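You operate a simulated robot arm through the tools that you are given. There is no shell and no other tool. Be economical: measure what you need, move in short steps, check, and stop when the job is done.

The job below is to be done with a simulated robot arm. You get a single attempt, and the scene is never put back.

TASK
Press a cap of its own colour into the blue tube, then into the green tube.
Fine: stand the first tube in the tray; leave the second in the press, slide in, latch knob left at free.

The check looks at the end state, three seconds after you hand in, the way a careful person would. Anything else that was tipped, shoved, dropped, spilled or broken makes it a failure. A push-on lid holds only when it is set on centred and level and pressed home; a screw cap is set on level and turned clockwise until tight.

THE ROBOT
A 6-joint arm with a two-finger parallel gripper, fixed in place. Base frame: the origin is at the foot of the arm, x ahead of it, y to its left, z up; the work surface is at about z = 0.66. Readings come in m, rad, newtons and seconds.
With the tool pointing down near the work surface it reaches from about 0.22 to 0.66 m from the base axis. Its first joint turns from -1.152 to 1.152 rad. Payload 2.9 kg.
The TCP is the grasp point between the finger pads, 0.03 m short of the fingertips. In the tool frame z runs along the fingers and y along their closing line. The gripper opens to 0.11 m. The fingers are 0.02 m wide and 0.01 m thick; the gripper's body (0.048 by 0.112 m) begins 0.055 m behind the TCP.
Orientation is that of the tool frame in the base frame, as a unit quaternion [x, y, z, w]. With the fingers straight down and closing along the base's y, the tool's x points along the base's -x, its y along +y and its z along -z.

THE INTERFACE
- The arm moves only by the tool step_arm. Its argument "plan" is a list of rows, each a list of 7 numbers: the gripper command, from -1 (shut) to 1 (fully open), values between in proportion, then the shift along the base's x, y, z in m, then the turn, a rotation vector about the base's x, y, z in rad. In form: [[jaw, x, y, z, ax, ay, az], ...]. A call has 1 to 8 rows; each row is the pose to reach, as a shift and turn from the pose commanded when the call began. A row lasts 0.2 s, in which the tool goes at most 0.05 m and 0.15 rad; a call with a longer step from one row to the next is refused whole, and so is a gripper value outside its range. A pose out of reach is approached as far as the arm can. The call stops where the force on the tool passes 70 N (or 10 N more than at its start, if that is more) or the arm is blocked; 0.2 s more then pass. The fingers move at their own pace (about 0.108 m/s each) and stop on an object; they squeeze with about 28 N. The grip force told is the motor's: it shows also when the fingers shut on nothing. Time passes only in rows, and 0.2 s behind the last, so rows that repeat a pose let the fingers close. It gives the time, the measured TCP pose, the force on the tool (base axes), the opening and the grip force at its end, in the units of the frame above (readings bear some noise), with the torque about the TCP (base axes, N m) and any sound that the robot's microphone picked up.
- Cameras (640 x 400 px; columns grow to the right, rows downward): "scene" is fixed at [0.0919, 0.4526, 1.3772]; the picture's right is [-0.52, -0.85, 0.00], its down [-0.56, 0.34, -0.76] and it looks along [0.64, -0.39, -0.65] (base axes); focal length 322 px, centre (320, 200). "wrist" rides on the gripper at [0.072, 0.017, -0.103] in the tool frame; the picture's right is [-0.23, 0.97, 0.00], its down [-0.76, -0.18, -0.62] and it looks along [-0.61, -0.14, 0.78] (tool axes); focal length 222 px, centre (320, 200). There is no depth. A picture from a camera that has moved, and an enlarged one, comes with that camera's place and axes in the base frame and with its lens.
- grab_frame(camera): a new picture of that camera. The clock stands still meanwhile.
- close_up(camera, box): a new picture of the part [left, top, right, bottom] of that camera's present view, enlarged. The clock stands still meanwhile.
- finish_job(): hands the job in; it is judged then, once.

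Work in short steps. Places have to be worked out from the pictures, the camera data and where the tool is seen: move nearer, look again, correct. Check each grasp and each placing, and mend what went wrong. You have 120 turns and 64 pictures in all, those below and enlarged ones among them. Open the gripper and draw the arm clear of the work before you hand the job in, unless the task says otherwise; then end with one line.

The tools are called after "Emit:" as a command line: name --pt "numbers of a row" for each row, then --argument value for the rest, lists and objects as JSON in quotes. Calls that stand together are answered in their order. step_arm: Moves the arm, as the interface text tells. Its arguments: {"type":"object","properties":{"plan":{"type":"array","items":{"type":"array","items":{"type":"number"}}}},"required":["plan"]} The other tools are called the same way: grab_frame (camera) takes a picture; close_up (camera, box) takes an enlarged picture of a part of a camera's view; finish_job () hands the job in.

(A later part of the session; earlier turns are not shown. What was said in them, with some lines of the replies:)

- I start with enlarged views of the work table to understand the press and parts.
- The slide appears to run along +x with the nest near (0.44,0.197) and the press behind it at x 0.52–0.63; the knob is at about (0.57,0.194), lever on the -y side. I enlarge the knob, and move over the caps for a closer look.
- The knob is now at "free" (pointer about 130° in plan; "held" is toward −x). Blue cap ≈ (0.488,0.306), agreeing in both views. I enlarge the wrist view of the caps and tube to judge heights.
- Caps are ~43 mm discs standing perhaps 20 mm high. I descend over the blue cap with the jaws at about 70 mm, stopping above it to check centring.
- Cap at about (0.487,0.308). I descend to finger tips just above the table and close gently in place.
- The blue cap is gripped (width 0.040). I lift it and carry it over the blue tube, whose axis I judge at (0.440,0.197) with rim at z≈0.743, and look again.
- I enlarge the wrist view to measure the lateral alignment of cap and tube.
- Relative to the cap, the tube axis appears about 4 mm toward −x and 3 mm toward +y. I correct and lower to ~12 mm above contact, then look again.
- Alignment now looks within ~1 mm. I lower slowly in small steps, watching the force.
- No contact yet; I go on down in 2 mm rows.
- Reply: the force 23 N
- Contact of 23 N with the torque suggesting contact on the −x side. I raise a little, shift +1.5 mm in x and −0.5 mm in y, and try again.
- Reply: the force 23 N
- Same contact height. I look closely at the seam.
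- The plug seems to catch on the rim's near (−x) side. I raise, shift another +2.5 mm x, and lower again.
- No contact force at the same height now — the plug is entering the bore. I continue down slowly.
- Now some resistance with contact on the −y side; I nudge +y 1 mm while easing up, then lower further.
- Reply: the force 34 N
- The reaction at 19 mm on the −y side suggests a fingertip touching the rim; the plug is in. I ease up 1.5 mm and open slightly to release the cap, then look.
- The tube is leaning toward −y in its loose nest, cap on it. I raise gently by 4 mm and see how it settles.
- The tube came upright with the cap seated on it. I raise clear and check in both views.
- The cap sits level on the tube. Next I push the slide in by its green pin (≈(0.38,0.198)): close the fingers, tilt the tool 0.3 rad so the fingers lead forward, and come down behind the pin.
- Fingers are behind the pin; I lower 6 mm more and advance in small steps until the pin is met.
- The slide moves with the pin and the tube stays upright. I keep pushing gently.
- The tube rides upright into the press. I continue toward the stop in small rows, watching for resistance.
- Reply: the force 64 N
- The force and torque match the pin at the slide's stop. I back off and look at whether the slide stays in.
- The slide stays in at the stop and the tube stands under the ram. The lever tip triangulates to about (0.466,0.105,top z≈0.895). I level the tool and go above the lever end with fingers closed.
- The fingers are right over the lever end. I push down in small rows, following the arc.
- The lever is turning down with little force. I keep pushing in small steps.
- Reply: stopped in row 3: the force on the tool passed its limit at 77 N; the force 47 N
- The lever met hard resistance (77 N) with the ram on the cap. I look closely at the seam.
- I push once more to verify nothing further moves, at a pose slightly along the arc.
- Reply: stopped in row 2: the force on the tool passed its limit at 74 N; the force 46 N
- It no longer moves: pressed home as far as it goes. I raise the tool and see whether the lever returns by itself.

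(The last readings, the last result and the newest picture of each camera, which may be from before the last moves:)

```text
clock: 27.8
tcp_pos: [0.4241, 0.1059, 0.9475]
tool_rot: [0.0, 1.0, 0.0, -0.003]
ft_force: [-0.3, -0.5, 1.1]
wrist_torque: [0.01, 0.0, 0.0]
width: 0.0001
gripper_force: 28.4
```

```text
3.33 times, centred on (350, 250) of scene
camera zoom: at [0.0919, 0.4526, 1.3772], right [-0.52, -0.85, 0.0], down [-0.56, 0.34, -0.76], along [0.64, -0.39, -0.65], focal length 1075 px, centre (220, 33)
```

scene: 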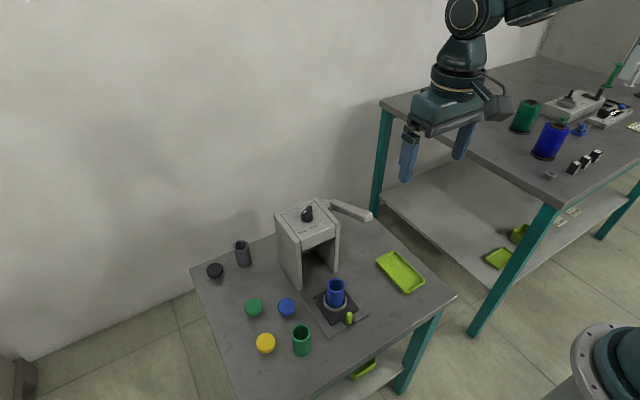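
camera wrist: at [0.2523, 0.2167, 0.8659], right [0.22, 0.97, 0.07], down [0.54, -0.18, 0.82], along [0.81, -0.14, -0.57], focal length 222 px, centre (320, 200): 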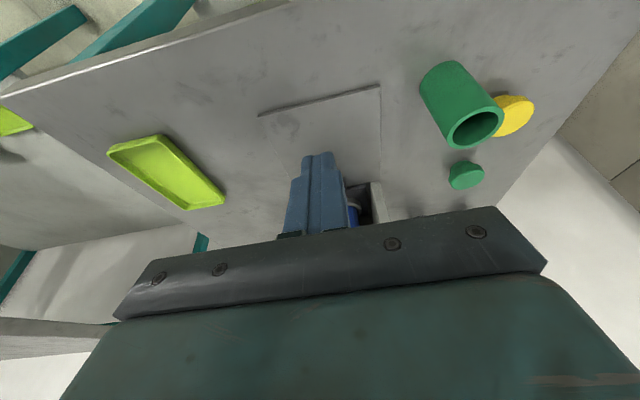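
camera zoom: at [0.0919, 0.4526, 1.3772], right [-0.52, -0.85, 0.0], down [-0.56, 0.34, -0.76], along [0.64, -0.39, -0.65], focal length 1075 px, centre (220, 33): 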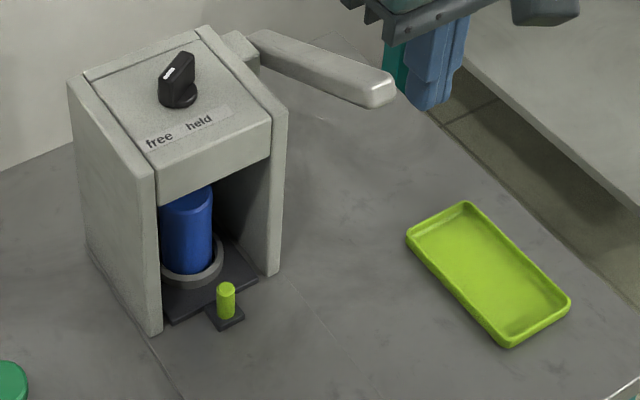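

The lever springs back by itself and the seam looks closed. Now I draw the slide out by gripping the pin (≈(0.50,0.199)), tool tilted 0.3 rad to keep the body clear of the press.

Emit:
step_arm --pt "-0.4 -0.02 0.045 0.0 0 -0.1 0" --pt "-0.4 -0.03 0.09 -0.01 0 -0.2 0" --pt "-0.4 -0.03 0.094 -0.05 0 -0.3 0" --pt "-0.4 -0.03 0.094 -0.1 0 -0.3 0" --pt "-0.4 -0.02 0.094 -0.14 0 -0.3 0" --pt "-0.4 0.01 0.094 -0.17 0 -0.3 0" --pt "-0.4 0.04 0.094 -0.19 0 -0.3 0"

Emit:
close_up --camera "scene" --box '[270, 190, 430, 310]'

Emit:
close_up --camera "wrist" --box '[240, 110, 400, 230]'

```text
clock: 29.4
tcp_pos: [0.4646, 0.1973, 0.7569]
tool_rot: [0.0, 0.989, 0.0, 0.147]
ft_force: [-0.3, -0.4, -0.3]
wrist_torque: [0.0, -0.01, 0.03]
width: 0.0329
gripper_force: 0.1
```

```text
3.33 times, centred on (350, 250) of scene
camera zoom: at [0.0919, 0.4526, 1.3772], right [-0.52, -0.85, 0.0], down [-0.56, 0.34, -0.76], along [0.64, -0.39, -0.65], focal length 1075 px, centre (220, 33)
```

zoom: 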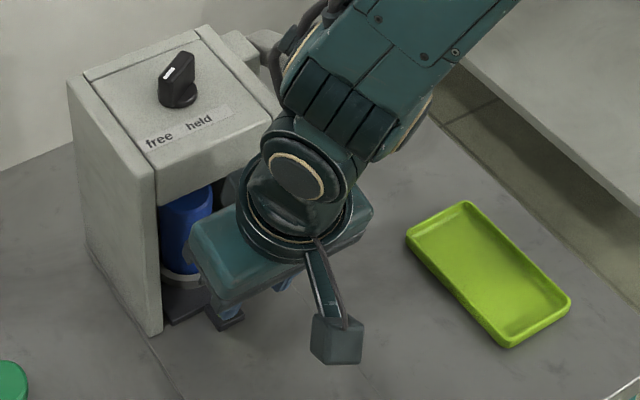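

```text
3.33 times, centred on (320, 170) of wrist
camera zoom: at [0.3655, 0.2145, 0.8353], right [0.22, 0.97, 0.07], down [0.55, -0.18, 0.82], along [0.81, -0.14, -0.57], focal length 740 px, centre (320, 300)
```

zoom: 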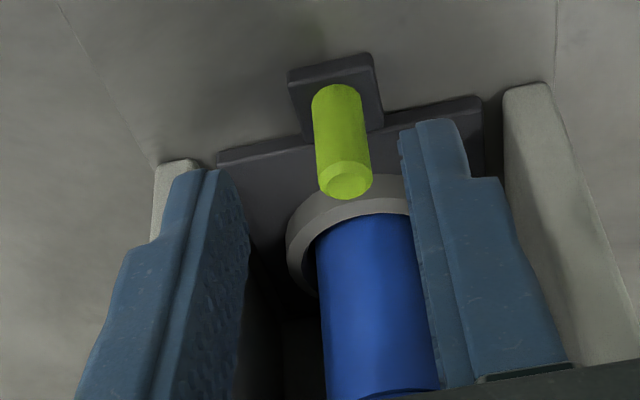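

The pin is at about (0.505,0.199), top z≈0.70, right between the fingers. I move forward above it, then down around it and close.

Emit:
step_arm --pt "-0.4 0.017 0.001 0 0 0 0" --pt "-0.4 0.032 0.002 0 0 0 0" --pt "-0.4 0.032 0.002 -0.025 0 0 0" --pt "-0.4 0.032 0.002 -0.046 0 0 0" --pt "-1 0.032 0.002 -0.046 0 0 0" --pt "-1 0.032 0.002 -0.046 0 0 0"

```text
clock: 30.0
tcp_pos: [0.4868, 0.2014, 0.7513]
tool_rot: [-0.001, 0.991, -0.001, 0.137]
ft_force: [-8.2, 0.3, -1.2]
wrist_torque: [-0.04, -0.47, -0.08]
width: 0.0332
gripper_force: 0.2
stopped in row 3: the force on the tool passed its limit at 87 N (the readings are from after the stop); the commanded pose is now the measured one
```

An unexpected contact about 57 mm above the TCP — the gripper body met the press head. I back off at once and look.

Emit:
step_arm --pt "-0.4 -0.02 0 0 0 0 0" --pt "-0.4 -0.04 0 0.0 0 0 0"

Emit:
close_up --camera "scene" --box '[270, 190, 430, 310]'

Emit:
grab_frame --camera "wrist"

```text
clock: 30.6
tcp_pos: [0.45, 0.2015, 0.7532]
tool_rot: [-0.001, 0.99, -0.001, 0.14]
ft_force: [0.5, 0.7, -0.6]
wrist_torque: [-0.01, 0.04, 0.04]
width: 0.033
gripper_force: 0.0
```

```text
3.33 times, centred on (350, 250) of scene
camera zoom: at [0.0919, 0.4526, 1.3772], right [-0.52, -0.85, 0.0], down [-0.56, 0.34, -0.76], along [0.64, -0.39, -0.65], focal length 1075 px, centre (220, 33)
```

zoom: 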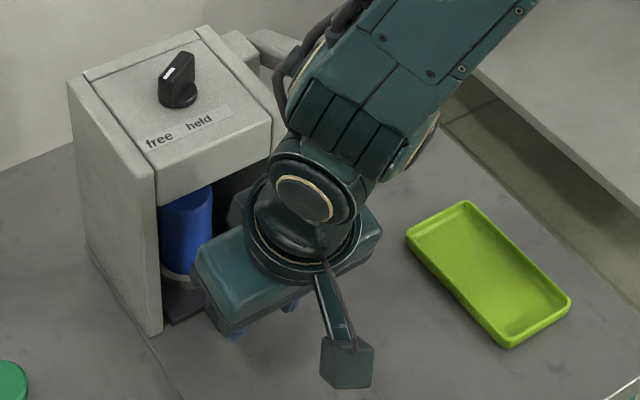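

```text
20 pictures are left
camera wrist: at [0.3514, 0.2179, 0.8333], right [0.22, 0.97, 0.06], down [0.56, -0.17, 0.81], along [0.8, -0.14, -0.58], focal length 222 px, centre (320, 200)
```

wrist: 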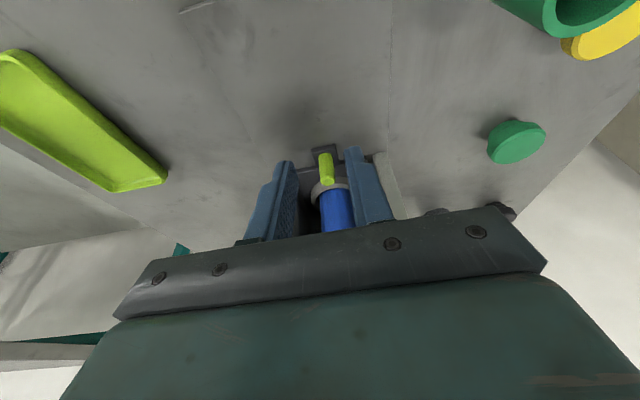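

The press has not moved. I tilt further to ~0.6 rad so the body stays well back from the press head, then approach the pin from above again.

Emit:
step_arm --pt "-0.4 0.0 -0.001 0.02 0 -0.12 0" --pt "-0.4 0.0 -0.001 0.02 0 -0.24 0" --pt "-0.4 0.005 -0.002 0.01 0 -0.32 0" --pt "-0.4 0.022 -0.002 0.006 0 -0.32 0" --pt "-0.4 0.034 -0.002 0.002 0 -0.32 0" --pt "-0.4 0.04 -0.002 -0.004 0 -0.32 0"

Emit:
close_up --camera "wrist" --box '[240, 90, 400, 230]'

```text
clock: 32.0
tcp_pos: [0.4881, 0.1995, 0.7495]
tool_rot: [-0.001, 0.956, -0.002, 0.294]
ft_force: [0.9, 0.4, 0.1]
wrist_torque: [0.0, 0.02, 0.01]
width: 0.033
gripper_force: 0.0
```

```text
2.86 times, centred on (320, 160) of wrist
camera zoom: at [0.3706, 0.2158, 0.7937], right [0.19, 0.97, 0.12], down [0.28, -0.17, 0.94], along [0.94, -0.14, -0.3], focal length 635 px, centre (320, 314)
```

zoom: 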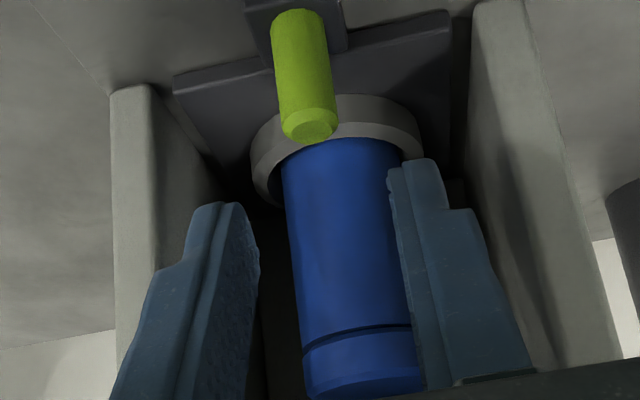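

The pin (y≈0.1985, x≈0.507) lies between the jaws. I descend and close on it.

Emit:
step_arm --pt "-0.4 0.002 -0.001 -0.02 0 0 0" --pt "-0.4 0.004 -0.001 -0.036 0 0 0" --pt "-0.4 0.005 -0.001 -0.043 0 0 0" --pt "-1 0.005 -0.001 -0.043 0 0 0" --pt "-1 0.005 -0.001 -0.043 0 0 0"

```text
clock: 33.2
tcp_pos: [0.4942, 0.1994, 0.7052]
tool_rot: [-0.002, 0.956, 0.0, 0.295]
ft_force: [1.0, 9.9, -4.1]
wrist_torque: [0.62, 0.0, 0.09]
width: 0.0136
gripper_force: 45.2
```

The pin is gripped (13.6 mm). I draw the slide out smoothly.

Emit:
step_arm --pt "-1 -0.006 0 0 0 0 0" --pt "-1 -0.018 0 0 0 0 0" --pt "-1 -0.032 0 0 0 0 0" --pt "-1 -0.046 0 0 0 0 0" --pt "-1 -0.06 0 0 0 0 0" --pt "-1 -0.074 0 0 0 0 0" --pt "-1 -0.088 0 0 0 0 0" --pt "-1 -0.098 0 0 0 0 0"

```text
clock: 35.0
tcp_pos: [0.3975, 0.1993, 0.7058]
tool_rot: [-0.001, 0.956, 0.0, 0.294]
ft_force: [0.9, 19.5, -2.3]
wrist_torque: [0.75, 0.32, 0.28]
width: 0.0134
gripper_force: 45.5
```

Emit:
step_arm --pt "-1 -0.006 0 0 0 0 0" --pt "-1 -0.012 0 0 0 0 0" --pt "-1 -0.017 0 0 0 0 0"

Emit:
close_up --camera "scene" --box '[290, 245, 390, 320]'

```text
clock: 35.8
tcp_pos: [0.3799, 0.2007, 0.7059]
tool_rot: [-0.002, 0.955, 0.0, 0.296]
ft_force: [0.2, 25.5, 0.5]
wrist_torque: [0.15, 0.52, 0.14]
width: 0.0131
gripper_force: 45.1
```

```text
5.33 times, centred on (340, 282) of scene
camera zoom: at [0.0919, 0.4531, 1.377], right [-0.52, -0.85, 0.0], down [-0.56, 0.34, -0.76], along [0.64, -0.39, -0.65], focal length 1720 px, centre (213, -240)
```

zoom: 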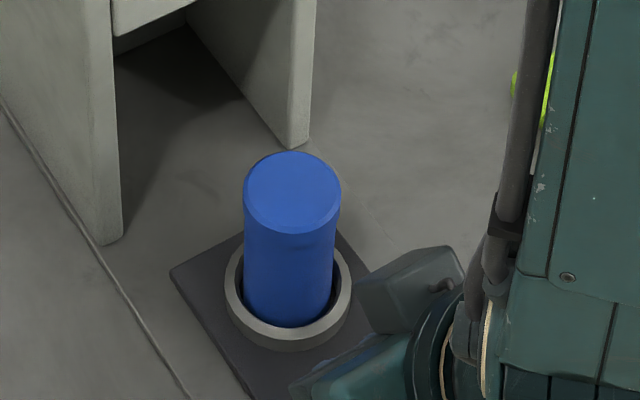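

The slide is out with the tube upright and the cap seam looks closed. I release the pin and retract back and up, then inspect the seam.

Emit:
step_arm --pt "-0.8 0 0 0 0 0 0" --pt "-0.4 0 0 0 0 0 0" --pt "-0.4 -0.01 0 0.02 0 0 0" --pt "-0.4 -0.03 0 0.06 0 0.1 0" --pt "-0.4 -0.04 0 0.1 0 0.25 0" --pt "-0.4 -0.04 0 0.14 0 0.4 0" --pt "0.3 -0.04 0 0.17 0 0.5 0" --pt "0.3 -0.04 0 0.19 0 0.6 0"

Emit:
close_up --camera "scene" --box '[310, 262, 358, 298]'

Emit:
close_up --camera "wrist" --box '[220, 20, 480, 230]'

```text
clock: 37.6
tcp_pos: [0.3393, 0.1971, 0.8975]
tool_rot: [-0.003, 1.0, -0.001, -0.002]
ft_force: [-0.5, 0.2, -0.2]
wrist_torque: [-0.01, -0.02, 0.05]
width: 0.0715
gripper_force: 0.0
```

```text
11.11 times, centred on (334, 280) of scene
camera zoom: at [0.0919, 0.4526, 1.3772], right [-0.52, -0.85, 0.0], down [-0.56, 0.34, -0.76], along [0.64, -0.39, -0.65], focal length 3583 px, centre (164, -689)
```

zoom: 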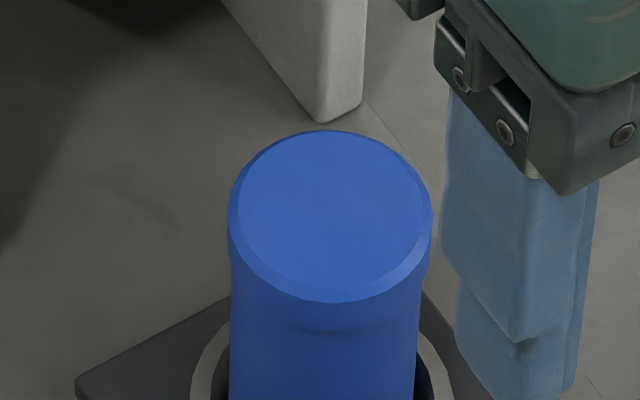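

```text
1.90 times, centred on (350, 125) of wrist
camera zoom: at [0.2671, 0.2144, 1.0017], right [0.22, 0.97, 0.0], down [0.77, -0.17, 0.62], along [0.6, -0.14, -0.78], focal length 423 px, centre (263, 343)
```

zoom: 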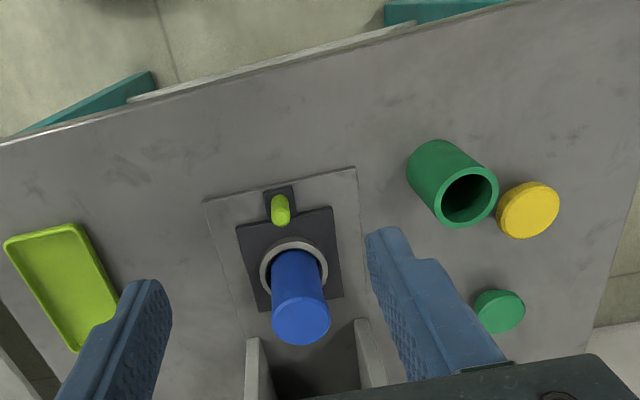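

The cap is home and level. Tube axis now at (0.441,0.200). I move over it and descend with the jaws open to grip the tube, tips kept above the nest ring.

Emit:
step_arm --pt "0.3 0.04 0.0015 0 0 0 0" --pt "0.3 0.08 0.003 0 0 0 0" --pt "0.3 0.102 0.003 0 0 0 0" --pt "0.3 0.102 0.003 -0.045 0 0 0" --pt "0.3 0.102 0.003 -0.09 0 0 0" --pt "0.3 0.102 0.003 -0.13 0 0 0" --pt "0.3 0.102 0.003 -0.155 0 0 0" --pt "0.3 0.102 0.003 -0.165 0 0 0"

Emit:
grab_frame --camera "wrist"

```text
clock: 39.4
tcp_pos: [0.442, 0.201, 0.7308]
tool_rot: [-0.002, 1.0, 0.0, -0.001]
ft_force: [1.0, 0.7, 1.0]
wrist_torque: [-0.02, 0.04, 0.0]
width: 0.0714
gripper_force: 0.1
```

```text
15 pictures are left
camera wrist: at [0.3694, 0.2177, 0.8346], right [0.22, 0.97, 0.0], down [0.76, -0.17, 0.62], along [0.61, -0.14, -0.78], focal length 222 px, centre (320, 200)
```

wrist: 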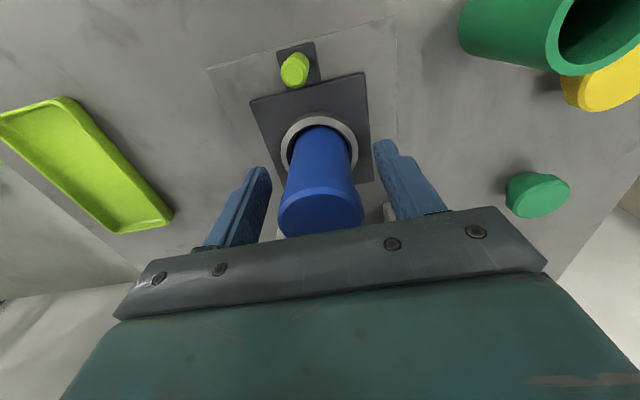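

The tube is centred between the jaws. I close on it and lift.

Emit:
step_arm --pt "-0.1 0 0 0 0 0 0" --pt "-1 0 0 0 0 0 0" --pt "-1 0 0 0 0 0 0" --pt "-1 0 0 0.02 0 0 0" --pt "-1 0 0 0.06 0 0 0" --pt "-1 0 0 0.1 0 0 0" --pt "-1 -0.04 0 0.12 0 0 0" --pt "-1 -0.08 -0.02 0.12 0 0 0"

Emit:
grab_frame --camera "scene"

```text
clock: 41.2
tcp_pos: [0.3616, 0.1825, 0.8511]
tool_rot: [-0.002, 1.0, -0.002, -0.002]
ft_force: [-0.3, -0.2, -0.1]
wrist_torque: [0.01, -0.03, -0.01]
width: 0.0406
gripper_force: 27.8
```

```text
14 pictures are left
```

scene: 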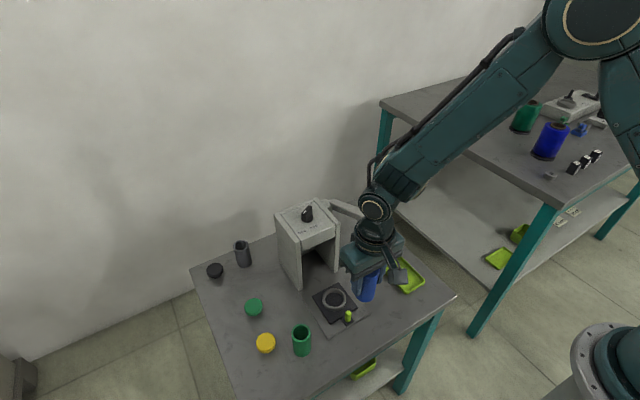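

The capped tube is lifted out. I carry it back from the lever and over to the tray (centre ≈(0.432,−0.007)).

Emit:
step_arm --pt "-1 0 -0.045 0 0 0 0" --pt "-1 0 -0.09 0 0 0 0" --pt "-1 0 -0.135 0 0 0 0" --pt "-1 0 -0.18 0 0 0 0" --pt "-1 0.03 -0.189 0 0 0 0" --pt "-1 0.068 -0.189 0 0 0 0" --pt "-1 0.068 -0.189 -0.04 0 0 0" --pt "-1 0.068 -0.189 -0.08 0 0 0"

Emit:
grab_frame --camera "scene"

```text
clock: 43.0
tcp_pos: [0.4305, -0.0074, 0.7703]
tool_rot: [-0.002, 1.0, -0.001, 0.0]
ft_force: [0.2, 0.0, 0.0]
wrist_torque: [0.0, -0.03, 0.02]
width: 0.0407
gripper_force: 28.1
```

```text
13 pictures are left
```

scene: 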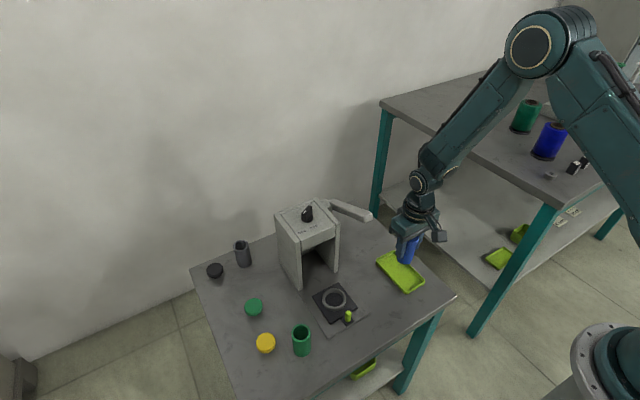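

The tube is over the tray; I lower to near contact, then in 2 mm steps until the floor is felt.

Emit:
step_arm --pt "-1 0 0 -0.02 0 0 0" --pt "-1 0 0 -0.036 0 0 0" --pt "-1 0 0 -0.039 0 0 0" --pt "-1 0 0 -0.042 0 0 0"

```text
clock: 44.0
tcp_pos: [0.4286, -0.0074, 0.7277]
tool_rot: [-0.002, 1.0, -0.002, -0.002]
ft_force: [-0.4, 0.5, -0.9]
wrist_torque: [-0.01, 0.01, 0.01]
width: 0.0404
gripper_force: 28.0
```

Emit:
step_arm --pt "-1 0 0 -0.002 0 0 0" --pt "-1 0 0 -0.004 0 0 0"

```text
clock: 44.6
tcp_pos: [0.429, -0.0086, 0.7238]
tool_rot: [-0.001, 1.0, -0.002, -0.002]
ft_force: [0.7, 0.7, -0.4]
wrist_torque: [0.03, 0.01, 0.0]
width: 0.0405
gripper_force: 28.1
```

Emit:
step_arm --pt "-1 0 0 -0.0015 0 0 0" --pt "-1 0 0 -0.003 0 0 0"

```text
clock: 45.2
tcp_pos: [0.429, -0.0076, 0.722]
tool_rot: [-0.002, 1.0, -0.002, -0.002]
ft_force: [-0.4, -0.1, -0.4]
wrist_torque: [0.02, 0.02, 0.02]
width: 0.0408
gripper_force: 28.7
```

Emit:
step_arm --pt "-1 0 0 -0.0015 0 0 0" --pt "-1 0 0 -0.003 0 0 0"

```text
clock: 45.8
tcp_pos: [0.4295, -0.0083, 0.7194]
tool_rot: [-0.002, 1.0, -0.002, -0.001]
ft_force: [-0.4, -0.8, 8.4]
wrist_torque: [-0.04, -0.02, 0.03]
width: 0.0406
gripper_force: 28.0
```

Floor contact (8 N). I open the jaws slowly and rise straight up.

Emit:
step_arm --pt "-0.2 0 0 0.0005 0 0 0" --pt "0.0 0 0 0.0005 0 0 0" --pt "0.3 0 0 0.0005 0 0 0" --pt "0.3 0 0 0.03 0 0 0" --pt "0.3 0 0 0.07 0 0 0" --pt "0.3 0 0 0.11 0 0 0" --pt "0.3 -0.04 0.01 0.14 0 0 0" --pt "0.3 -0.08 0.05 0.14 0 0 0"

Emit:
close_up --camera "scene" --box '[240, 220, 440, 370]'

```text
refused: row 7 steps farther than a row can; nothing moved
```

```text
2.67 times, centred on (340, 295) of scene
camera zoom: at [0.0917, 0.4526, 1.3772], right [-0.52, -0.85, 0.0], down [-0.56, 0.34, -0.76], along [0.64, -0.39, -0.65], focal length 860 px, centre (267, -53)
```

zoom: 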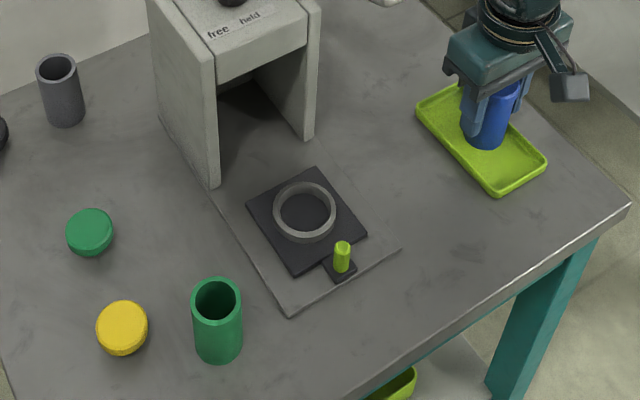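

The blue tube stands in the tray. Same release with a shorter seventh row; nest centre measures about (0.4425,0.199) and the green tube about (0.387,0.319).

Emit:
step_arm --pt "-0.2 0 0 0.0005 0 0 0" --pt "0.0 0 0 0.0005 0 0 0" --pt "0.3 0 0 0.0005 0 0 0" --pt "0.3 0 0 0.03 0 0 0" --pt "0.3 0 0 0.07 0 0 0" --pt "0.3 0 0 0.11 0 0 0" --pt "0.3 -0.03 0.01 0.14 0 0 0" --pt "0.3 -0.06 0.04 0.16 0 0 0"

Emit:
step_arm --pt "0.3 0 0.045 0 0 0 0" --pt "0.3 0 0.09 0 0 0 0" --pt "0.3 0 0.135 0 0 0 0" --pt "0.3 0 0.18 0 0 0 0" --pt "0.3 0 0.225 0 0 0 0" --pt "0.3 0.008 0.26 0 0 0 0" --pt "0.3 0.018 0.286 -0.02 0 0 0" --pt "0.3 0.018 0.286 -0.05 0 0 0"

Emit:
grab_frame --camera "wrist"

```text
clock: 47.6
tcp_pos: [0.369, 0.0309, 0.8788]
tool_rot: [-0.002, 1.0, -0.002, -0.003]
ft_force: [0.4, -0.3, 0.6]
wrist_torque: [0.01, -0.02, -0.02]
width: 0.0714
gripper_force: 0.1
```

```text
clock: 49.4
tcp_pos: [0.3873, 0.3184, 0.8285]
tool_rot: [-0.001, 1.0, -0.002, -0.002]
ft_force: [0.3, 0.4, -0.7]
wrist_torque: [0.01, -0.02, -0.02]
width: 0.0715
gripper_force: 0.1
```

```text
11 pictures are left
camera wrist: at [0.3152, 0.3354, 0.9329], right [0.22, 0.97, 0.0], down [0.76, -0.17, 0.62], along [0.6, -0.14, -0.78], focal length 222 px, centre (320, 200)
```

wrist: 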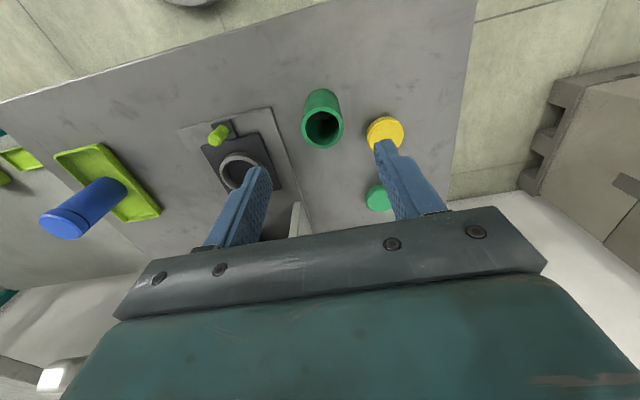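

The blue tube stands in the tray. The green tube axis is (0.386,0.3205); I descend and grip it.

Emit:
step_arm --pt "0.3 -0.001 0.002 -0.04 0 0 0" --pt "0.3 -0.001 0.002 -0.08 0 0 0" --pt "0.3 -0.001 0.002 -0.106 0 0 0" --pt "-0.1 -0.001 0.002 -0.106 0 0 0" --pt "-0.4 -0.001 0.002 -0.106 0 0 0" --pt "-1 -0.001 0.002 -0.106 0 0 0" --pt "-1 -0.001 0.002 -0.106 0 0 0"

```text
clock: 51.0
tcp_pos: [0.3854, 0.3209, 0.7238]
tool_rot: [-0.002, 1.0, -0.002, -0.001]
ft_force: [-0.5, -0.1, 0.0]
wrist_torque: [0.02, 0.01, -0.01]
width: 0.0386
gripper_force: 28.4
```

Gripped (38.6 mm). I lift and carry it over the nest, and check.

Emit:
step_arm --pt "-1 0 0 0.04 0 0 0" --pt "-1 0 0 0.08 0 0 0" --pt "-1 0 0 0.11 0 0 0" --pt "-1 0.02 -0.04 0.11 0 0 0" --pt "-1 0.04 -0.08 0.11 0 0 0" --pt "-1 0.057 -0.121 0.11 0 0 0" --pt "-1 0.057 -0.121 0.08 0 0 0" --pt "-1 0.057 -0.121 0.05 0 0 0"

Emit:
close_up --camera "wrist" --box '[220, 40, 420, 220]'

```text
clock: 52.8
tcp_pos: [0.4445, 0.2009, 0.7741]
tool_rot: [-0.002, 1.0, -0.002, -0.001]
ft_force: [-0.1, -0.4, 0.3]
wrist_torque: [-0.03, -0.02, 0.02]
width: 0.0383
gripper_force: 28.1
```

```text
2.22 times, centred on (320, 130) of wrist
camera zoom: at [0.3713, 0.2166, 0.8775], right [0.22, 0.97, 0.0], down [0.76, -0.17, 0.62], along [0.61, -0.14, -0.78], focal length 494 px, centre (320, 356)
```

zoom: 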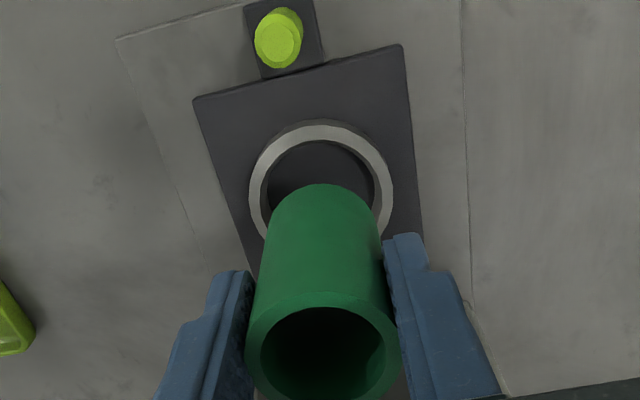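

Alignment over the nest is good within the ring's clearance. I lower gently until it seats.

Emit:
step_arm --pt "-1 -0.002 -0.001 -0.015 0 0 0" --pt "-1 -0.002 -0.001 -0.025 0 0 0" --pt "-1 -0.002 -0.001 -0.03 0 0 0" --pt "-1 -0.002 -0.001 -0.033 0 0 0"

```text
clock: 53.8
tcp_pos: [0.4411, 0.1988, 0.7404]
tool_rot: [-0.002, 1.0, -0.002, -0.001]
ft_force: [-0.3, -1.0, 0.0]
wrist_torque: [0.02, 0.01, 0.02]
width: 0.0384
gripper_force: 27.8
```

Emit:
step_arm --pt "-1 0 0 -0.002 0 0 0" --pt "-1 0 0 -0.004 0 0 0" --pt "-1 0 0 -0.005 0 0 0"

```text
clock: 54.6
tcp_pos: [0.4417, 0.1987, 0.7356]
tool_rot: [-0.001, 1.0, -0.001, 0.0]
ft_force: [0.4, -1.4, 16.0]
wrist_torque: [0.32, 0.04, 0.01]
width: 0.0384
gripper_force: 28.3
```

Seated (16 N at bottom ≈ z 0.672). I release, rise and go over the green cap at ≈(0.529,0.3735).

Emit:
step_arm --pt "-0.2 0 0 0.001 0 0 0" --pt "0.0 0 0 0.001 0 0 0" --pt "0.3 0 0 0.003 0 0 0" --pt "0.3 0 0 0.04 0 0 0" --pt "0.3 0 0 0.08 0 0 0" --pt "0.3 0 0 0.12 0 0 0" --pt "0.3 0 0.04 0.13 0 0 0" --pt "0.3 0 0.08 0.13 0 0 0"

Emit:
step_arm --pt "0.3 0.01 0.04 0 0 0 0" --pt "0.3 0.03 0.07 -0.02 0 0 0" --pt "0.3 0.06 0.09 -0.04 0 0 0" --pt "0.3 0.086 0.095 -0.06 0 0 0" --pt "0.3 0.086 0.095 -0.1 0 0 0" --pt "0.3 0.086 0.095 -0.13 0 0 0"

Emit:
grab_frame --camera "wrist"

```text
clock: 56.4
tcp_pos: [0.4401, 0.2781, 0.8651]
tool_rot: [-0.001, 1.0, -0.001, -0.001]
ft_force: [0.5, 0.8, -0.6]
wrist_torque: [-0.03, -0.03, -0.03]
width: 0.0713
gripper_force: 0.1
```

```text
clock: 57.8
tcp_pos: [0.5274, 0.3732, 0.7333]
tool_rot: [-0.001, 1.0, -0.001, -0.001]
ft_force: [-0.7, -0.2, -0.1]
wrist_torque: [-0.01, -0.02, 0.02]
width: 0.0713
gripper_force: 0.1
```

```text
9 pictures are left
camera wrist: at [0.455, 0.3902, 0.8384], right [0.22, 0.97, 0.0], down [0.76, -0.17, 0.62], along [0.61, -0.14, -0.78], focal length 222 px, centre (320, 200)
```

wrist: 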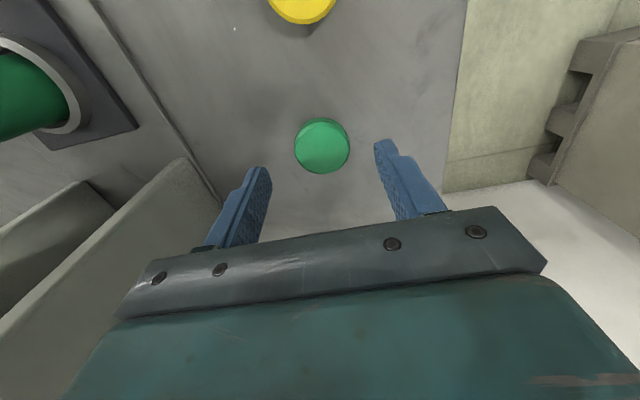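

Nearly the same picture as at the blue cap. I shift +2 mm x, +1 mm y, descend (a bit higher grip than before, z≈0.701) and close.

Emit:
step_arm --pt "0.3 0.002 0.001 -0.02 0 0 0" --pt "0.3 0.002 0.001 -0.032 0 0 0" --pt "0.0 0.002 0.001 -0.032 0 0 0" --pt "-0.4 0.002 0.001 -0.032 0 0 0" --pt "-1 0.002 0.001 -0.032 0 0 0" --pt "-1 0.002 0.001 -0.032 0 0 0"

```text
clock: 59.2
tcp_pos: [0.5295, 0.3737, 0.7024]
tool_rot: [-0.001, 1.0, -0.002, -0.002]
ft_force: [-0.3, 0.8, -0.2]
wrist_torque: [0.01, -0.01, 0.0]
width: 0.0405
gripper_force: 28.3
```

Green cap gripped. I lift and carry it to above the green tube (≈(0.442,0.199)).

Emit:
step_arm --pt "-1 0 0 0.05 0 0 0" --pt "-1 0 0 0.1 0 0 0" --pt "-1 -0.02 -0.02 0.13 0 0 0" --pt "-1 -0.05 -0.05 0.13 0 0 0" --pt "-1 -0.075 -0.09 0.13 0 0 0" --pt "-1 -0.087 -0.13 0.13 0 0 0" --pt "-1 -0.087 -0.174 0.12 0 0 0" --pt "-1 -0.087 -0.174 0.105 0 0 0"

Emit:
close_up --camera "wrist" --box '[240, 60, 400, 210]'

Emit:
close_up --camera "scene" --box '[300, 250, 380, 310]'

```text
clock: 61.0
tcp_pos: [0.4427, 0.2009, 0.8072]
tool_rot: [-0.002, 1.0, -0.002, -0.001]
ft_force: [0.3, -0.7, -0.6]
wrist_torque: [0.03, -0.01, 0.01]
width: 0.0402
gripper_force: 28.2
```

```text
2.67 times, centred on (320, 135) of wrist
camera zoom: at [0.3699, 0.2172, 0.9121], right [0.22, 0.97, 0.0], down [0.76, -0.17, 0.62], along [0.61, -0.14, -0.78], focal length 592 px, centre (320, 373)
```

zoom: 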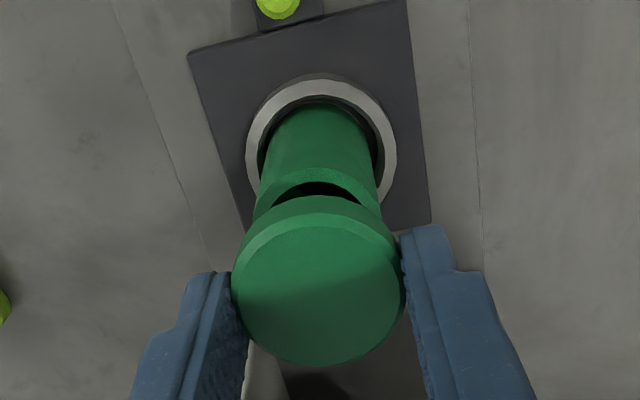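

```text
6.67 times, centred on (340, 280) of scene
camera zoom: at [0.0919, 0.4526, 1.3772], right [-0.52, -0.85, 0.0], down [-0.56, 0.34, -0.76], along [0.64, -0.39, -0.65], focal length 2150 px, centre (187, -333)
```

zoom: 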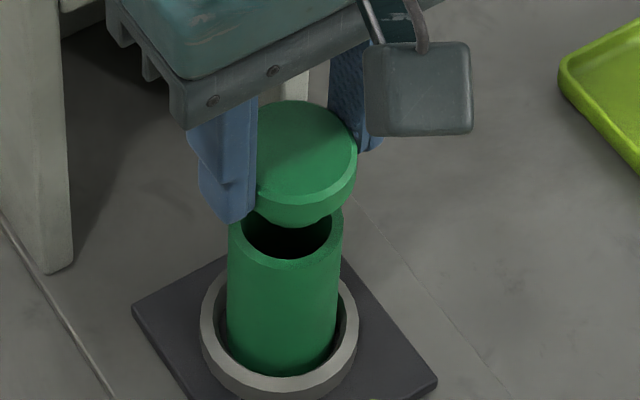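

The slide stands ~4 mm further in than at first, so I shift the cap +3.5 mm in x (as the blue one also needed) and lower slowly.

Emit:
step_arm --pt "-1 0.0035 0 -0.01 0 0 0" --pt "-1 0.0035 0 -0.018 0 0 0" --pt "-1 0.0035 0 -0.022 0 0 0" --pt "-1 0.0035 0 -0.024 0 0 0"

```text
clock: 62.0
tcp_pos: [0.4459, 0.1992, 0.7843]
tool_rot: [-0.001, 1.0, -0.003, -0.001]
ft_force: [-0.1, -0.3, -1.0]
wrist_torque: [0.0, -0.01, 0.03]
width: 0.0401
gripper_force: 28.1
```

Emit:
step_arm --pt "-1 0 0 -0.002 0 0 0" --pt "-1 0 0 -0.0035 0 0 0"

```text
clock: 62.6
tcp_pos: [0.4458, 0.2003, 0.7819]
tool_rot: [-0.002, 1.0, -0.001, -0.002]
ft_force: [-1.7, -0.2, 1.2]
wrist_torque: [0.02, 0.06, -0.01]
width: 0.0403
gripper_force: 28.1
```

Emit:
step_arm --pt "-1 0 0 -0.0015 0 0 0" --pt "-1 0 0 -0.003 0 0 0"

```text
clock: 63.2
tcp_pos: [0.4478, 0.2005, 0.7787]
tool_rot: [0.0, 1.0, 0.0, 0.001]
ft_force: [0.8, -2.0, 24.1]
wrist_torque: [-0.05, 0.0, -0.02]
width: 0.0405
gripper_force: 27.9
```

24 N with almost no torque: a centred contact. I look at the seam before releasing.

Emit:
close_up --camera "scene" --box '[314, 262, 362, 292]'

```text
13.33 times, centred on (338, 277) of scene
camera zoom: at [0.0916, 0.4524, 1.3773], right [-0.52, -0.85, 0.0], down [-0.56, 0.34, -0.76], along [0.64, -0.39, -0.65], focal length 4300 px, centre (80, -827)
```

zoom: 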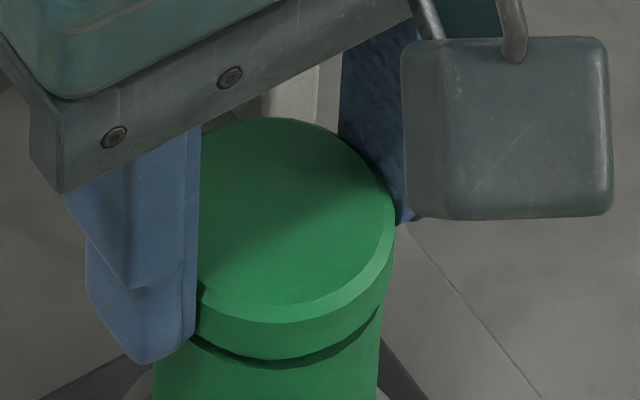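

The plug is in the bore with a small even gap. I release evenly and rise straight up, then back.

Emit:
step_arm --pt "-1 0 0 0.001 0 0 0" --pt "-0.15 0 0 0.001 0 0 0" --pt "0.1 0 0 0.001 0 0 0" --pt "0.3 0 0 0.006 0 0 0" --pt "0.3 0 0 0.03 0 0 0" --pt "0.3 0 0 0.07 0 0 0" --pt "0.3 -0.03 0 0.1 0 0 0" --pt "0.3 -0.075 0 0.115 0 0 0"

Emit:
close_up --camera "scene" --box '[300, 250, 380, 310]'

```text
clock: 65.0
tcp_pos: [0.3706, 0.2006, 0.8935]
tool_rot: [-0.002, 1.0, -0.002, -0.001]
ft_force: [-0.5, -1.0, -0.3]
wrist_torque: [0.0, -0.01, -0.02]
width: 0.0717
gripper_force: 0.2
```

```text
6.67 times, centred on (340, 280) of scene
camera zoom: at [0.0919, 0.4526, 1.3772], right [-0.52, -0.85, 0.0], down [-0.56, 0.34, -0.76], along [0.64, -0.39, -0.65], focal length 2150 px, centre (187, -333)
```

zoom: 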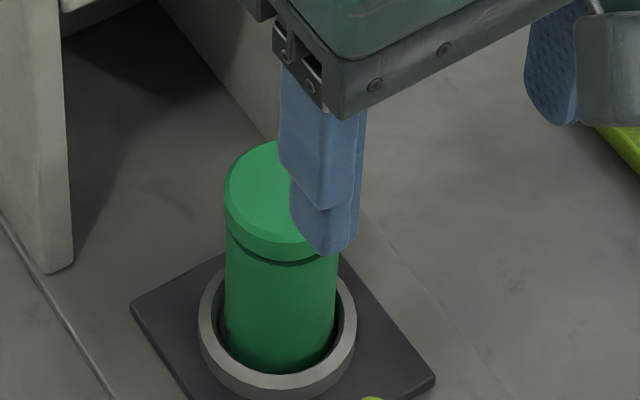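

The green cap sits level. I repeat the slide push: close, tilt 0.3 rad, come down behind the pin.

Emit:
step_arm --pt "-0.2 -0.02 0 -0.04 0 -0.15 0" --pt "-1 -0.036 -0.001 -0.08 0 -0.3 0" --pt "-1 -0.036 -0.0015 -0.12 0 -0.3 0" --pt "-1 -0.036 -0.0015 -0.16 0 -0.3 0" --pt "-1 -0.036 -0.0015 -0.187 0 -0.3 0"

Emit:
step_arm --pt "-1 0.01 0 0 0 0 0" --pt "-1 0.018 0 0 0 0 0" --pt "-1 0.026 0 0 0 0 0" --pt "-1 0.032 0 0 0 0 0" --pt "-1 0.038 0 0 0 0 0" --pt "-1 0.045 0 0 0 0 0" --pt "-1 0.054 0 0 0 0 0" --pt "-1 0.064 0 0 0 0 0"

Emit:
step_arm --pt "-1 0.01 0 0 0 0 0" --pt "-1 0.02 0 0 0 0 0" --pt "-1 0.03 0 0 0 0 0" --pt "-1 0.04 0 0 0 0 0" --pt "-1 0.05 0 0 0 0 0" --pt "-1 0.06 0 0 0 0 0"

```text
clock: 66.2
tcp_pos: [0.3353, 0.1994, 0.7044]
tool_rot: [-0.002, 0.989, -0.001, 0.149]
ft_force: [-0.1, -0.1, 0.2]
wrist_torque: [-0.02, 0.01, 0.0]
width: 0.0
gripper_force: 27.3
```

```text
clock: 68.0
tcp_pos: [0.3982, 0.1985, 0.7051]
tool_rot: [-0.002, 0.989, -0.002, 0.148]
ft_force: [-0.6, 0.3, 0.9]
wrist_torque: [0.0, 0.0, -0.01]
width: 0.0
gripper_force: 28.3
```

```text
clock: 69.4
tcp_pos: [0.4597, 0.1995, 0.7048]
tool_rot: [-0.001, 0.989, -0.001, 0.148]
ft_force: [0.1, -0.3, 0.0]
wrist_torque: [0.0, -0.01, -0.01]
width: 0.0002
gripper_force: 28.2
```

Smooth so far; I push the last stretch to the stop.

Emit:
step_arm --pt "-1 0.008 0 0 0 0 0" --pt "-1 0.015 0 0 0 0 0" --pt "-1 0.021 0 0 0 0 0" --pt "-1 0.026 0 0 0 0 0" --pt "-1 0.031 0 0 0 0 0"

```text
clock: 70.6
tcp_pos: [0.4796, 0.1989, 0.7011]
tool_rot: [-0.004, 0.991, -0.004, 0.134]
ft_force: [-57.2, 6.7, 23.3]
wrist_torque: [-0.32, 1.13, 0.21]
width: 0.0001
gripper_force: 27.9
```

Same stop as before (57 N at x 0.4796). I back off and go to above the lever end, by the same route.

Emit:
step_arm --pt "-1 0.0 0 0 0 0 0" --pt "-1 -0.03 0 0.0 0 0 0" --pt "-1 -0.07 0 0.01 0 0 0" --pt "-1 -0.11 0 0.04 0 0 0" --pt "-1 -0.14 0 0.08 0 0 0"

Emit:
close_up --camera "scene" --box '[260, 190, 420, 310]'

Emit:
step_arm --pt "-1 0 0 0.045 0 0.1 0" --pt "-1 0 -0.01 0.09 0 0.2 0" --pt "-1 0 -0.03 0.13 0 0.3 0" --pt "-1 0.01 -0.06 0.16 0 0.3 0" --pt "-1 0.04 -0.095 0.17 0 0.3 0" --pt "-1 0.08 -0.095 0.17 0 0.3 0" --pt "-1 0.121 -0.095 0.17 0 0.3 0" --pt "-1 0.121 -0.095 0.17 0 0.3 0"

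```text
clock: 71.8
tcp_pos: [0.3505, 0.1977, 0.7861]
tool_rot: [0.0, 0.989, -0.001, 0.149]
ft_force: [-0.3, -0.2, -0.7]
wrist_torque: [-0.01, 0.0, 0.02]
width: 0.0
gripper_force: 28.0
```

```text
3.33 times, centred on (340, 250) of scene
camera zoom: at [0.0919, 0.4526, 1.3772], right [-0.52, -0.85, 0.0], down [-0.56, 0.34, -0.76], along [0.64, -0.39, -0.65], focal length 1075 px, centre (253, 33)
```

zoom: 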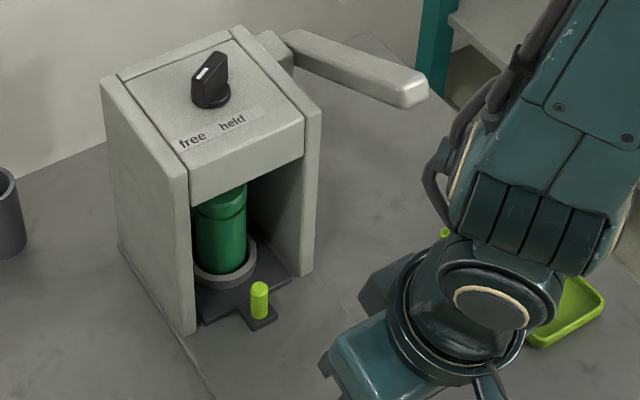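

```text
clock: 73.6
tcp_pos: [0.4721, 0.103, 0.955]
tool_rot: [-0.002, 1.0, -0.002, -0.002]
ft_force: [0.7, 0.2, 0.0]
wrist_torque: [-0.01, 0.0, 0.0]
width: 0.0001
gripper_force: 27.9
```

The slide is fully in, same place as before, knob at free. Now I pull the lever down with the same motion.

Emit:
step_arm --pt "-1 0 0.002 -0.015 0 0 0" --pt "-1 0 0.002 -0.03 0 0 0" --pt "-1 0 0.002 -0.04 0 0 0" --pt "-1 0 0.002 -0.05 0 0 0" --pt "-1 -0.001 0.002 -0.06 0 0 0" --pt "-1 -0.002 0.002 -0.07 0 0 0"

Emit:
step_arm --pt "-1 0 0 -0.01 0 0 0" --pt "-1 0 0 -0.02 0 0 0" --pt "-1 0.001 0 -0.028 0 0 0" --pt "-1 0.002 0 -0.034 0 0 0" --pt "-1 0.003 0 -0.038 0 0 0"

Emit:
step_arm --pt "-1 0.001 0 -0.006 0 0 0" --pt "-1 0.002 0 -0.012 0 0 0" --pt "-1 0.003 0 -0.018 0 0 0" --pt "-1 0.005 0 -0.024 0 0 0"

```text
clock: 75.0
tcp_pos: [0.4683, 0.105, 0.8855]
tool_rot: [-0.001, 1.0, -0.002, -0.002]
ft_force: [-0.7, 0.0, 1.5]
wrist_torque: [-0.03, 0.05, 0.01]
width: 0.0
gripper_force: 28.5
```

```text
clock: 76.2
tcp_pos: [0.4716, 0.1044, 0.8476]
tool_rot: [-0.002, 1.0, -0.002, -0.001]
ft_force: [-1.9, 0.6, 2.7]
wrist_torque: [0.0, 0.02, -0.01]
width: 0.0002
gripper_force: 28.0
```

```text
clock: 77.0
tcp_pos: [0.473, 0.1061, 0.8392]
tool_rot: [-0.001, 1.0, -0.001, -0.003]
ft_force: [-21.6, -4.5, 42.1]
wrist_torque: [-0.11, 0.21, -0.1]
width: 0.0
gripper_force: 28.3
stopped in row 3: the force on the tool passed its limit at 77 N (the readings are from after the stop); the commanded pose is now the measured one
```

It ended at exactly the same height as with the blue cap. One more press, then I raise and withdraw.

Emit:
step_arm --pt "-1 0.001 0 -0.003 0 0 0" --pt "-1 0.002 0 -0.008 0 0 0" --pt "-1 0.002 0 -0.012 0 0 0"

Emit:
step_arm --pt "-1 0 0 0.01 0 0 0" --pt "-1 0 0 0.04 0 0 0" --pt "-1 0 0 0.08 0 0 0" --pt "-1 0 0 0.12 0 0 0" --pt "-1 -0.04 0 0.13 0 0 0" --pt "-0.5 -0.08 0 0.15 0 0 0" --pt "0.3 -0.12 0 0.17 0 0 0" --pt "1 -0.16 0 0.19 0 0 0"

Emit:
close_up --camera "scene" --box '[260, 190, 420, 310]'

Emit:
grab_frame --camera "scene"

```text
clock: 77.4
tcp_pos: [0.4721, 0.1056, 0.839]
tool_rot: [-0.002, 1.0, -0.002, -0.005]
ft_force: [-20.4, -4.1, 39.9]
wrist_torque: [-0.09, 0.23, -0.05]
width: 0.0
gripper_force: 28.6
stopped in row 2: the force on the tool passed its limit at 74 N (the readings are from after the stop); the commanded pose is now the measured one
```

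```text
clock: 79.2
tcp_pos: [0.314, 0.1062, 1.0275]
tool_rot: [-0.002, 1.0, -0.003, -0.004]
ft_force: [-0.2, -0.5, -0.3]
wrist_torque: [-0.02, 0.04, 0.01]
width: 0.1101
gripper_force: 0.2
```

```text
3.33 times, centred on (340, 250) of scene
camera zoom: at [0.0919, 0.4526, 1.3772], right [-0.52, -0.85, 0.0], down [-0.56, 0.34, -0.76], along [0.64, -0.39, -0.65], focal length 1075 px, centre (253, 33)
```

zoom: 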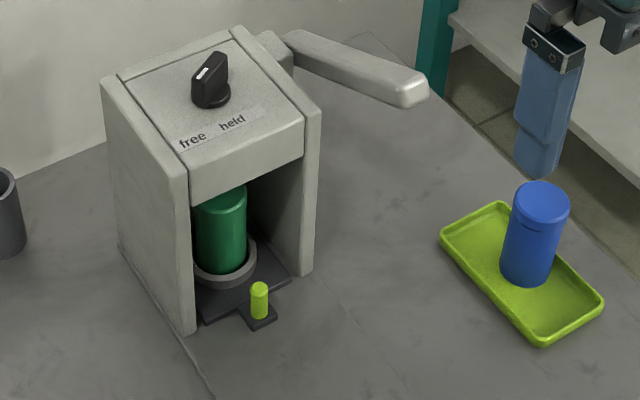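

```text
2 pictures are left
```

scene: 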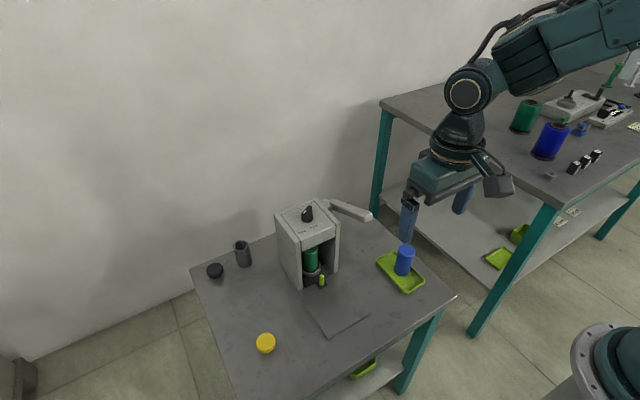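

Everything is in place, but I see a line below the blue cap in the tray; I enlarge it.

Emit:
close_up --camera "scene" --box '[384, 238, 424, 268]'

```text
13.33 times, centred on (404, 253) of scene
camera zoom: at [0.0919, 0.4526, 1.3772], right [-0.52, -0.85, 0.0], down [-0.56, 0.34, -0.76], along [0.64, -0.39, -0.65], focal length 4300 px, centre (-800, -507)
```

zoom: 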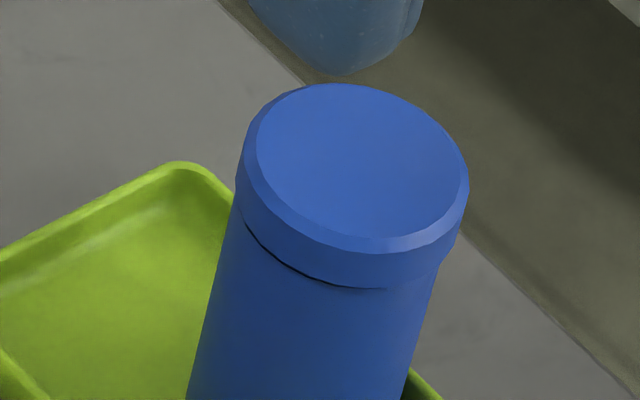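

The cap looks level with only a hairline under it, but since the tube was lifted by the cap I'll give it a gentle straight-down push with closed fingers, to be sure it is home.

Emit:
step_arm --pt "-1 0.01 -0.04 -0.02 0 0 0" --pt "-1 0.03 -0.08 -0.03 0 0 0" --pt "-1 0.06 -0.114 -0.05 0 0 0" --pt "-1 0.09 -0.114 -0.08 0 0 0" --pt "-1 0.116 -0.114 -0.12 0 0 0" --pt "-1 0.116 -0.114 -0.16 0 0 0" --pt "-1 0.116 -0.114 -0.2 0 0 0" --pt "-1 0.116 -0.114 -0.225 0 0 0"

Emit:
step_arm --pt "-1 0 0 -0.007 0 0 0" --pt "-1 0 0 -0.014 0 0 0" --pt "-1 0 0 -0.018 0 0 0" --pt "-1 0 0 -0.021 0 0 0"

```text
clock: 81.0
tcp_pos: [0.4303, -0.0075, 0.8009]
tool_rot: [-0.002, 1.0, -0.002, -0.005]
ft_force: [-0.6, 0.3, -0.5]
wrist_torque: [0.01, -0.02, -0.02]
width: 0.0001
gripper_force: 28.1
```

```text
clock: 82.0
tcp_pos: [0.4301, -0.0075, 0.7799]
tool_rot: [-0.002, 1.0, -0.002, -0.004]
ft_force: [-0.1, 0.3, 0.0]
wrist_torque: [-0.02, -0.01, 0.01]
width: 0.0
gripper_force: 27.7
```

Emit:
step_arm --pt "-1 0 0 -0.003 0 0 0" --pt "-1 0 0 -0.006 0 0 0" --pt "-1 0 0 -0.009 0 0 0"

```text
clock: 82.8
tcp_pos: [0.4313, -0.0073, 0.7768]
tool_rot: [-0.002, 1.0, -0.001, -0.002]
ft_force: [-6.9, 0.9, 20.7]
wrist_torque: [0.01, 0.32, 0.04]
width: 0.0
gripper_force: 28.1
stopped in row 3: the force on the tool passed its limit at 78 N (the readings are from after the stop); the commanded pose is now the measured one
```

The cap took 78 N without moving, so it is home. I rise straight up, open and withdraw, then take a last look.

Emit:
step_arm --pt "-1 0 0 0.004 0 0 0" --pt "-1 0 0 0.03 0 0 0" --pt "-1 0 0 0.07 0 0 0" --pt "-1 0 0 0.115 0 0 0" --pt "0 0 0 0.16 0 0 0" --pt "1 -0.03 0 0.19 0 0 0" --pt "1 -0.07 0 0.21 0 0 0" --pt "1 -0.11 0 0.23 0 0 0"

Emit:
close_up --camera "scene" --box '[270, 190, 430, 310]'

```text
clock: 84.6
tcp_pos: [0.3209, -0.0081, 1.0061]
tool_rot: [-0.002, 1.0, -0.002, -0.001]
ft_force: [0.0, 0.2, 0.3]
wrist_torque: [0.03, -0.03, -0.02]
width: 0.1101
gripper_force: 0.1
```

```text
3.33 times, centred on (350, 250) of scene
camera zoom: at [0.0919, 0.4526, 1.3772], right [-0.52, -0.85, 0.0], down [-0.56, 0.34, -0.76], along [0.64, -0.39, -0.65], focal length 1075 px, centre (220, 33)
```

zoom: 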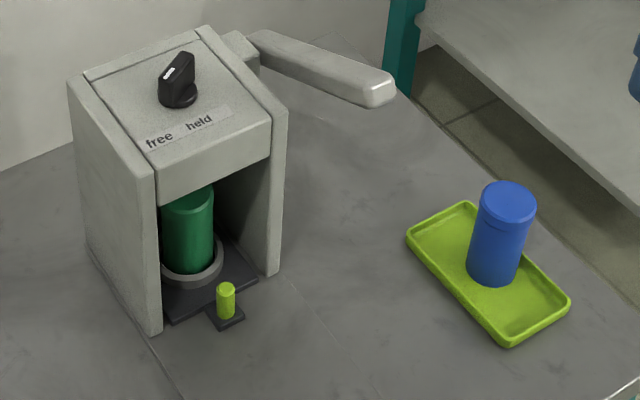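

The blue tube stands capped in the tray. The green tube is capped in the press with the slide in, the knob is at free, the lever is up and the arm is clear, so I hand in.

Emit:
finish_job

```text
The job is handed in.
```

I pressed the blue cap into the blue tube and stood it in the tray. I then pressed the green cap into the green tube and left it in the press, slide in and latch knob at free; along the way the gripper body bumped the press once (87 N), with no shift seen in the pictures.
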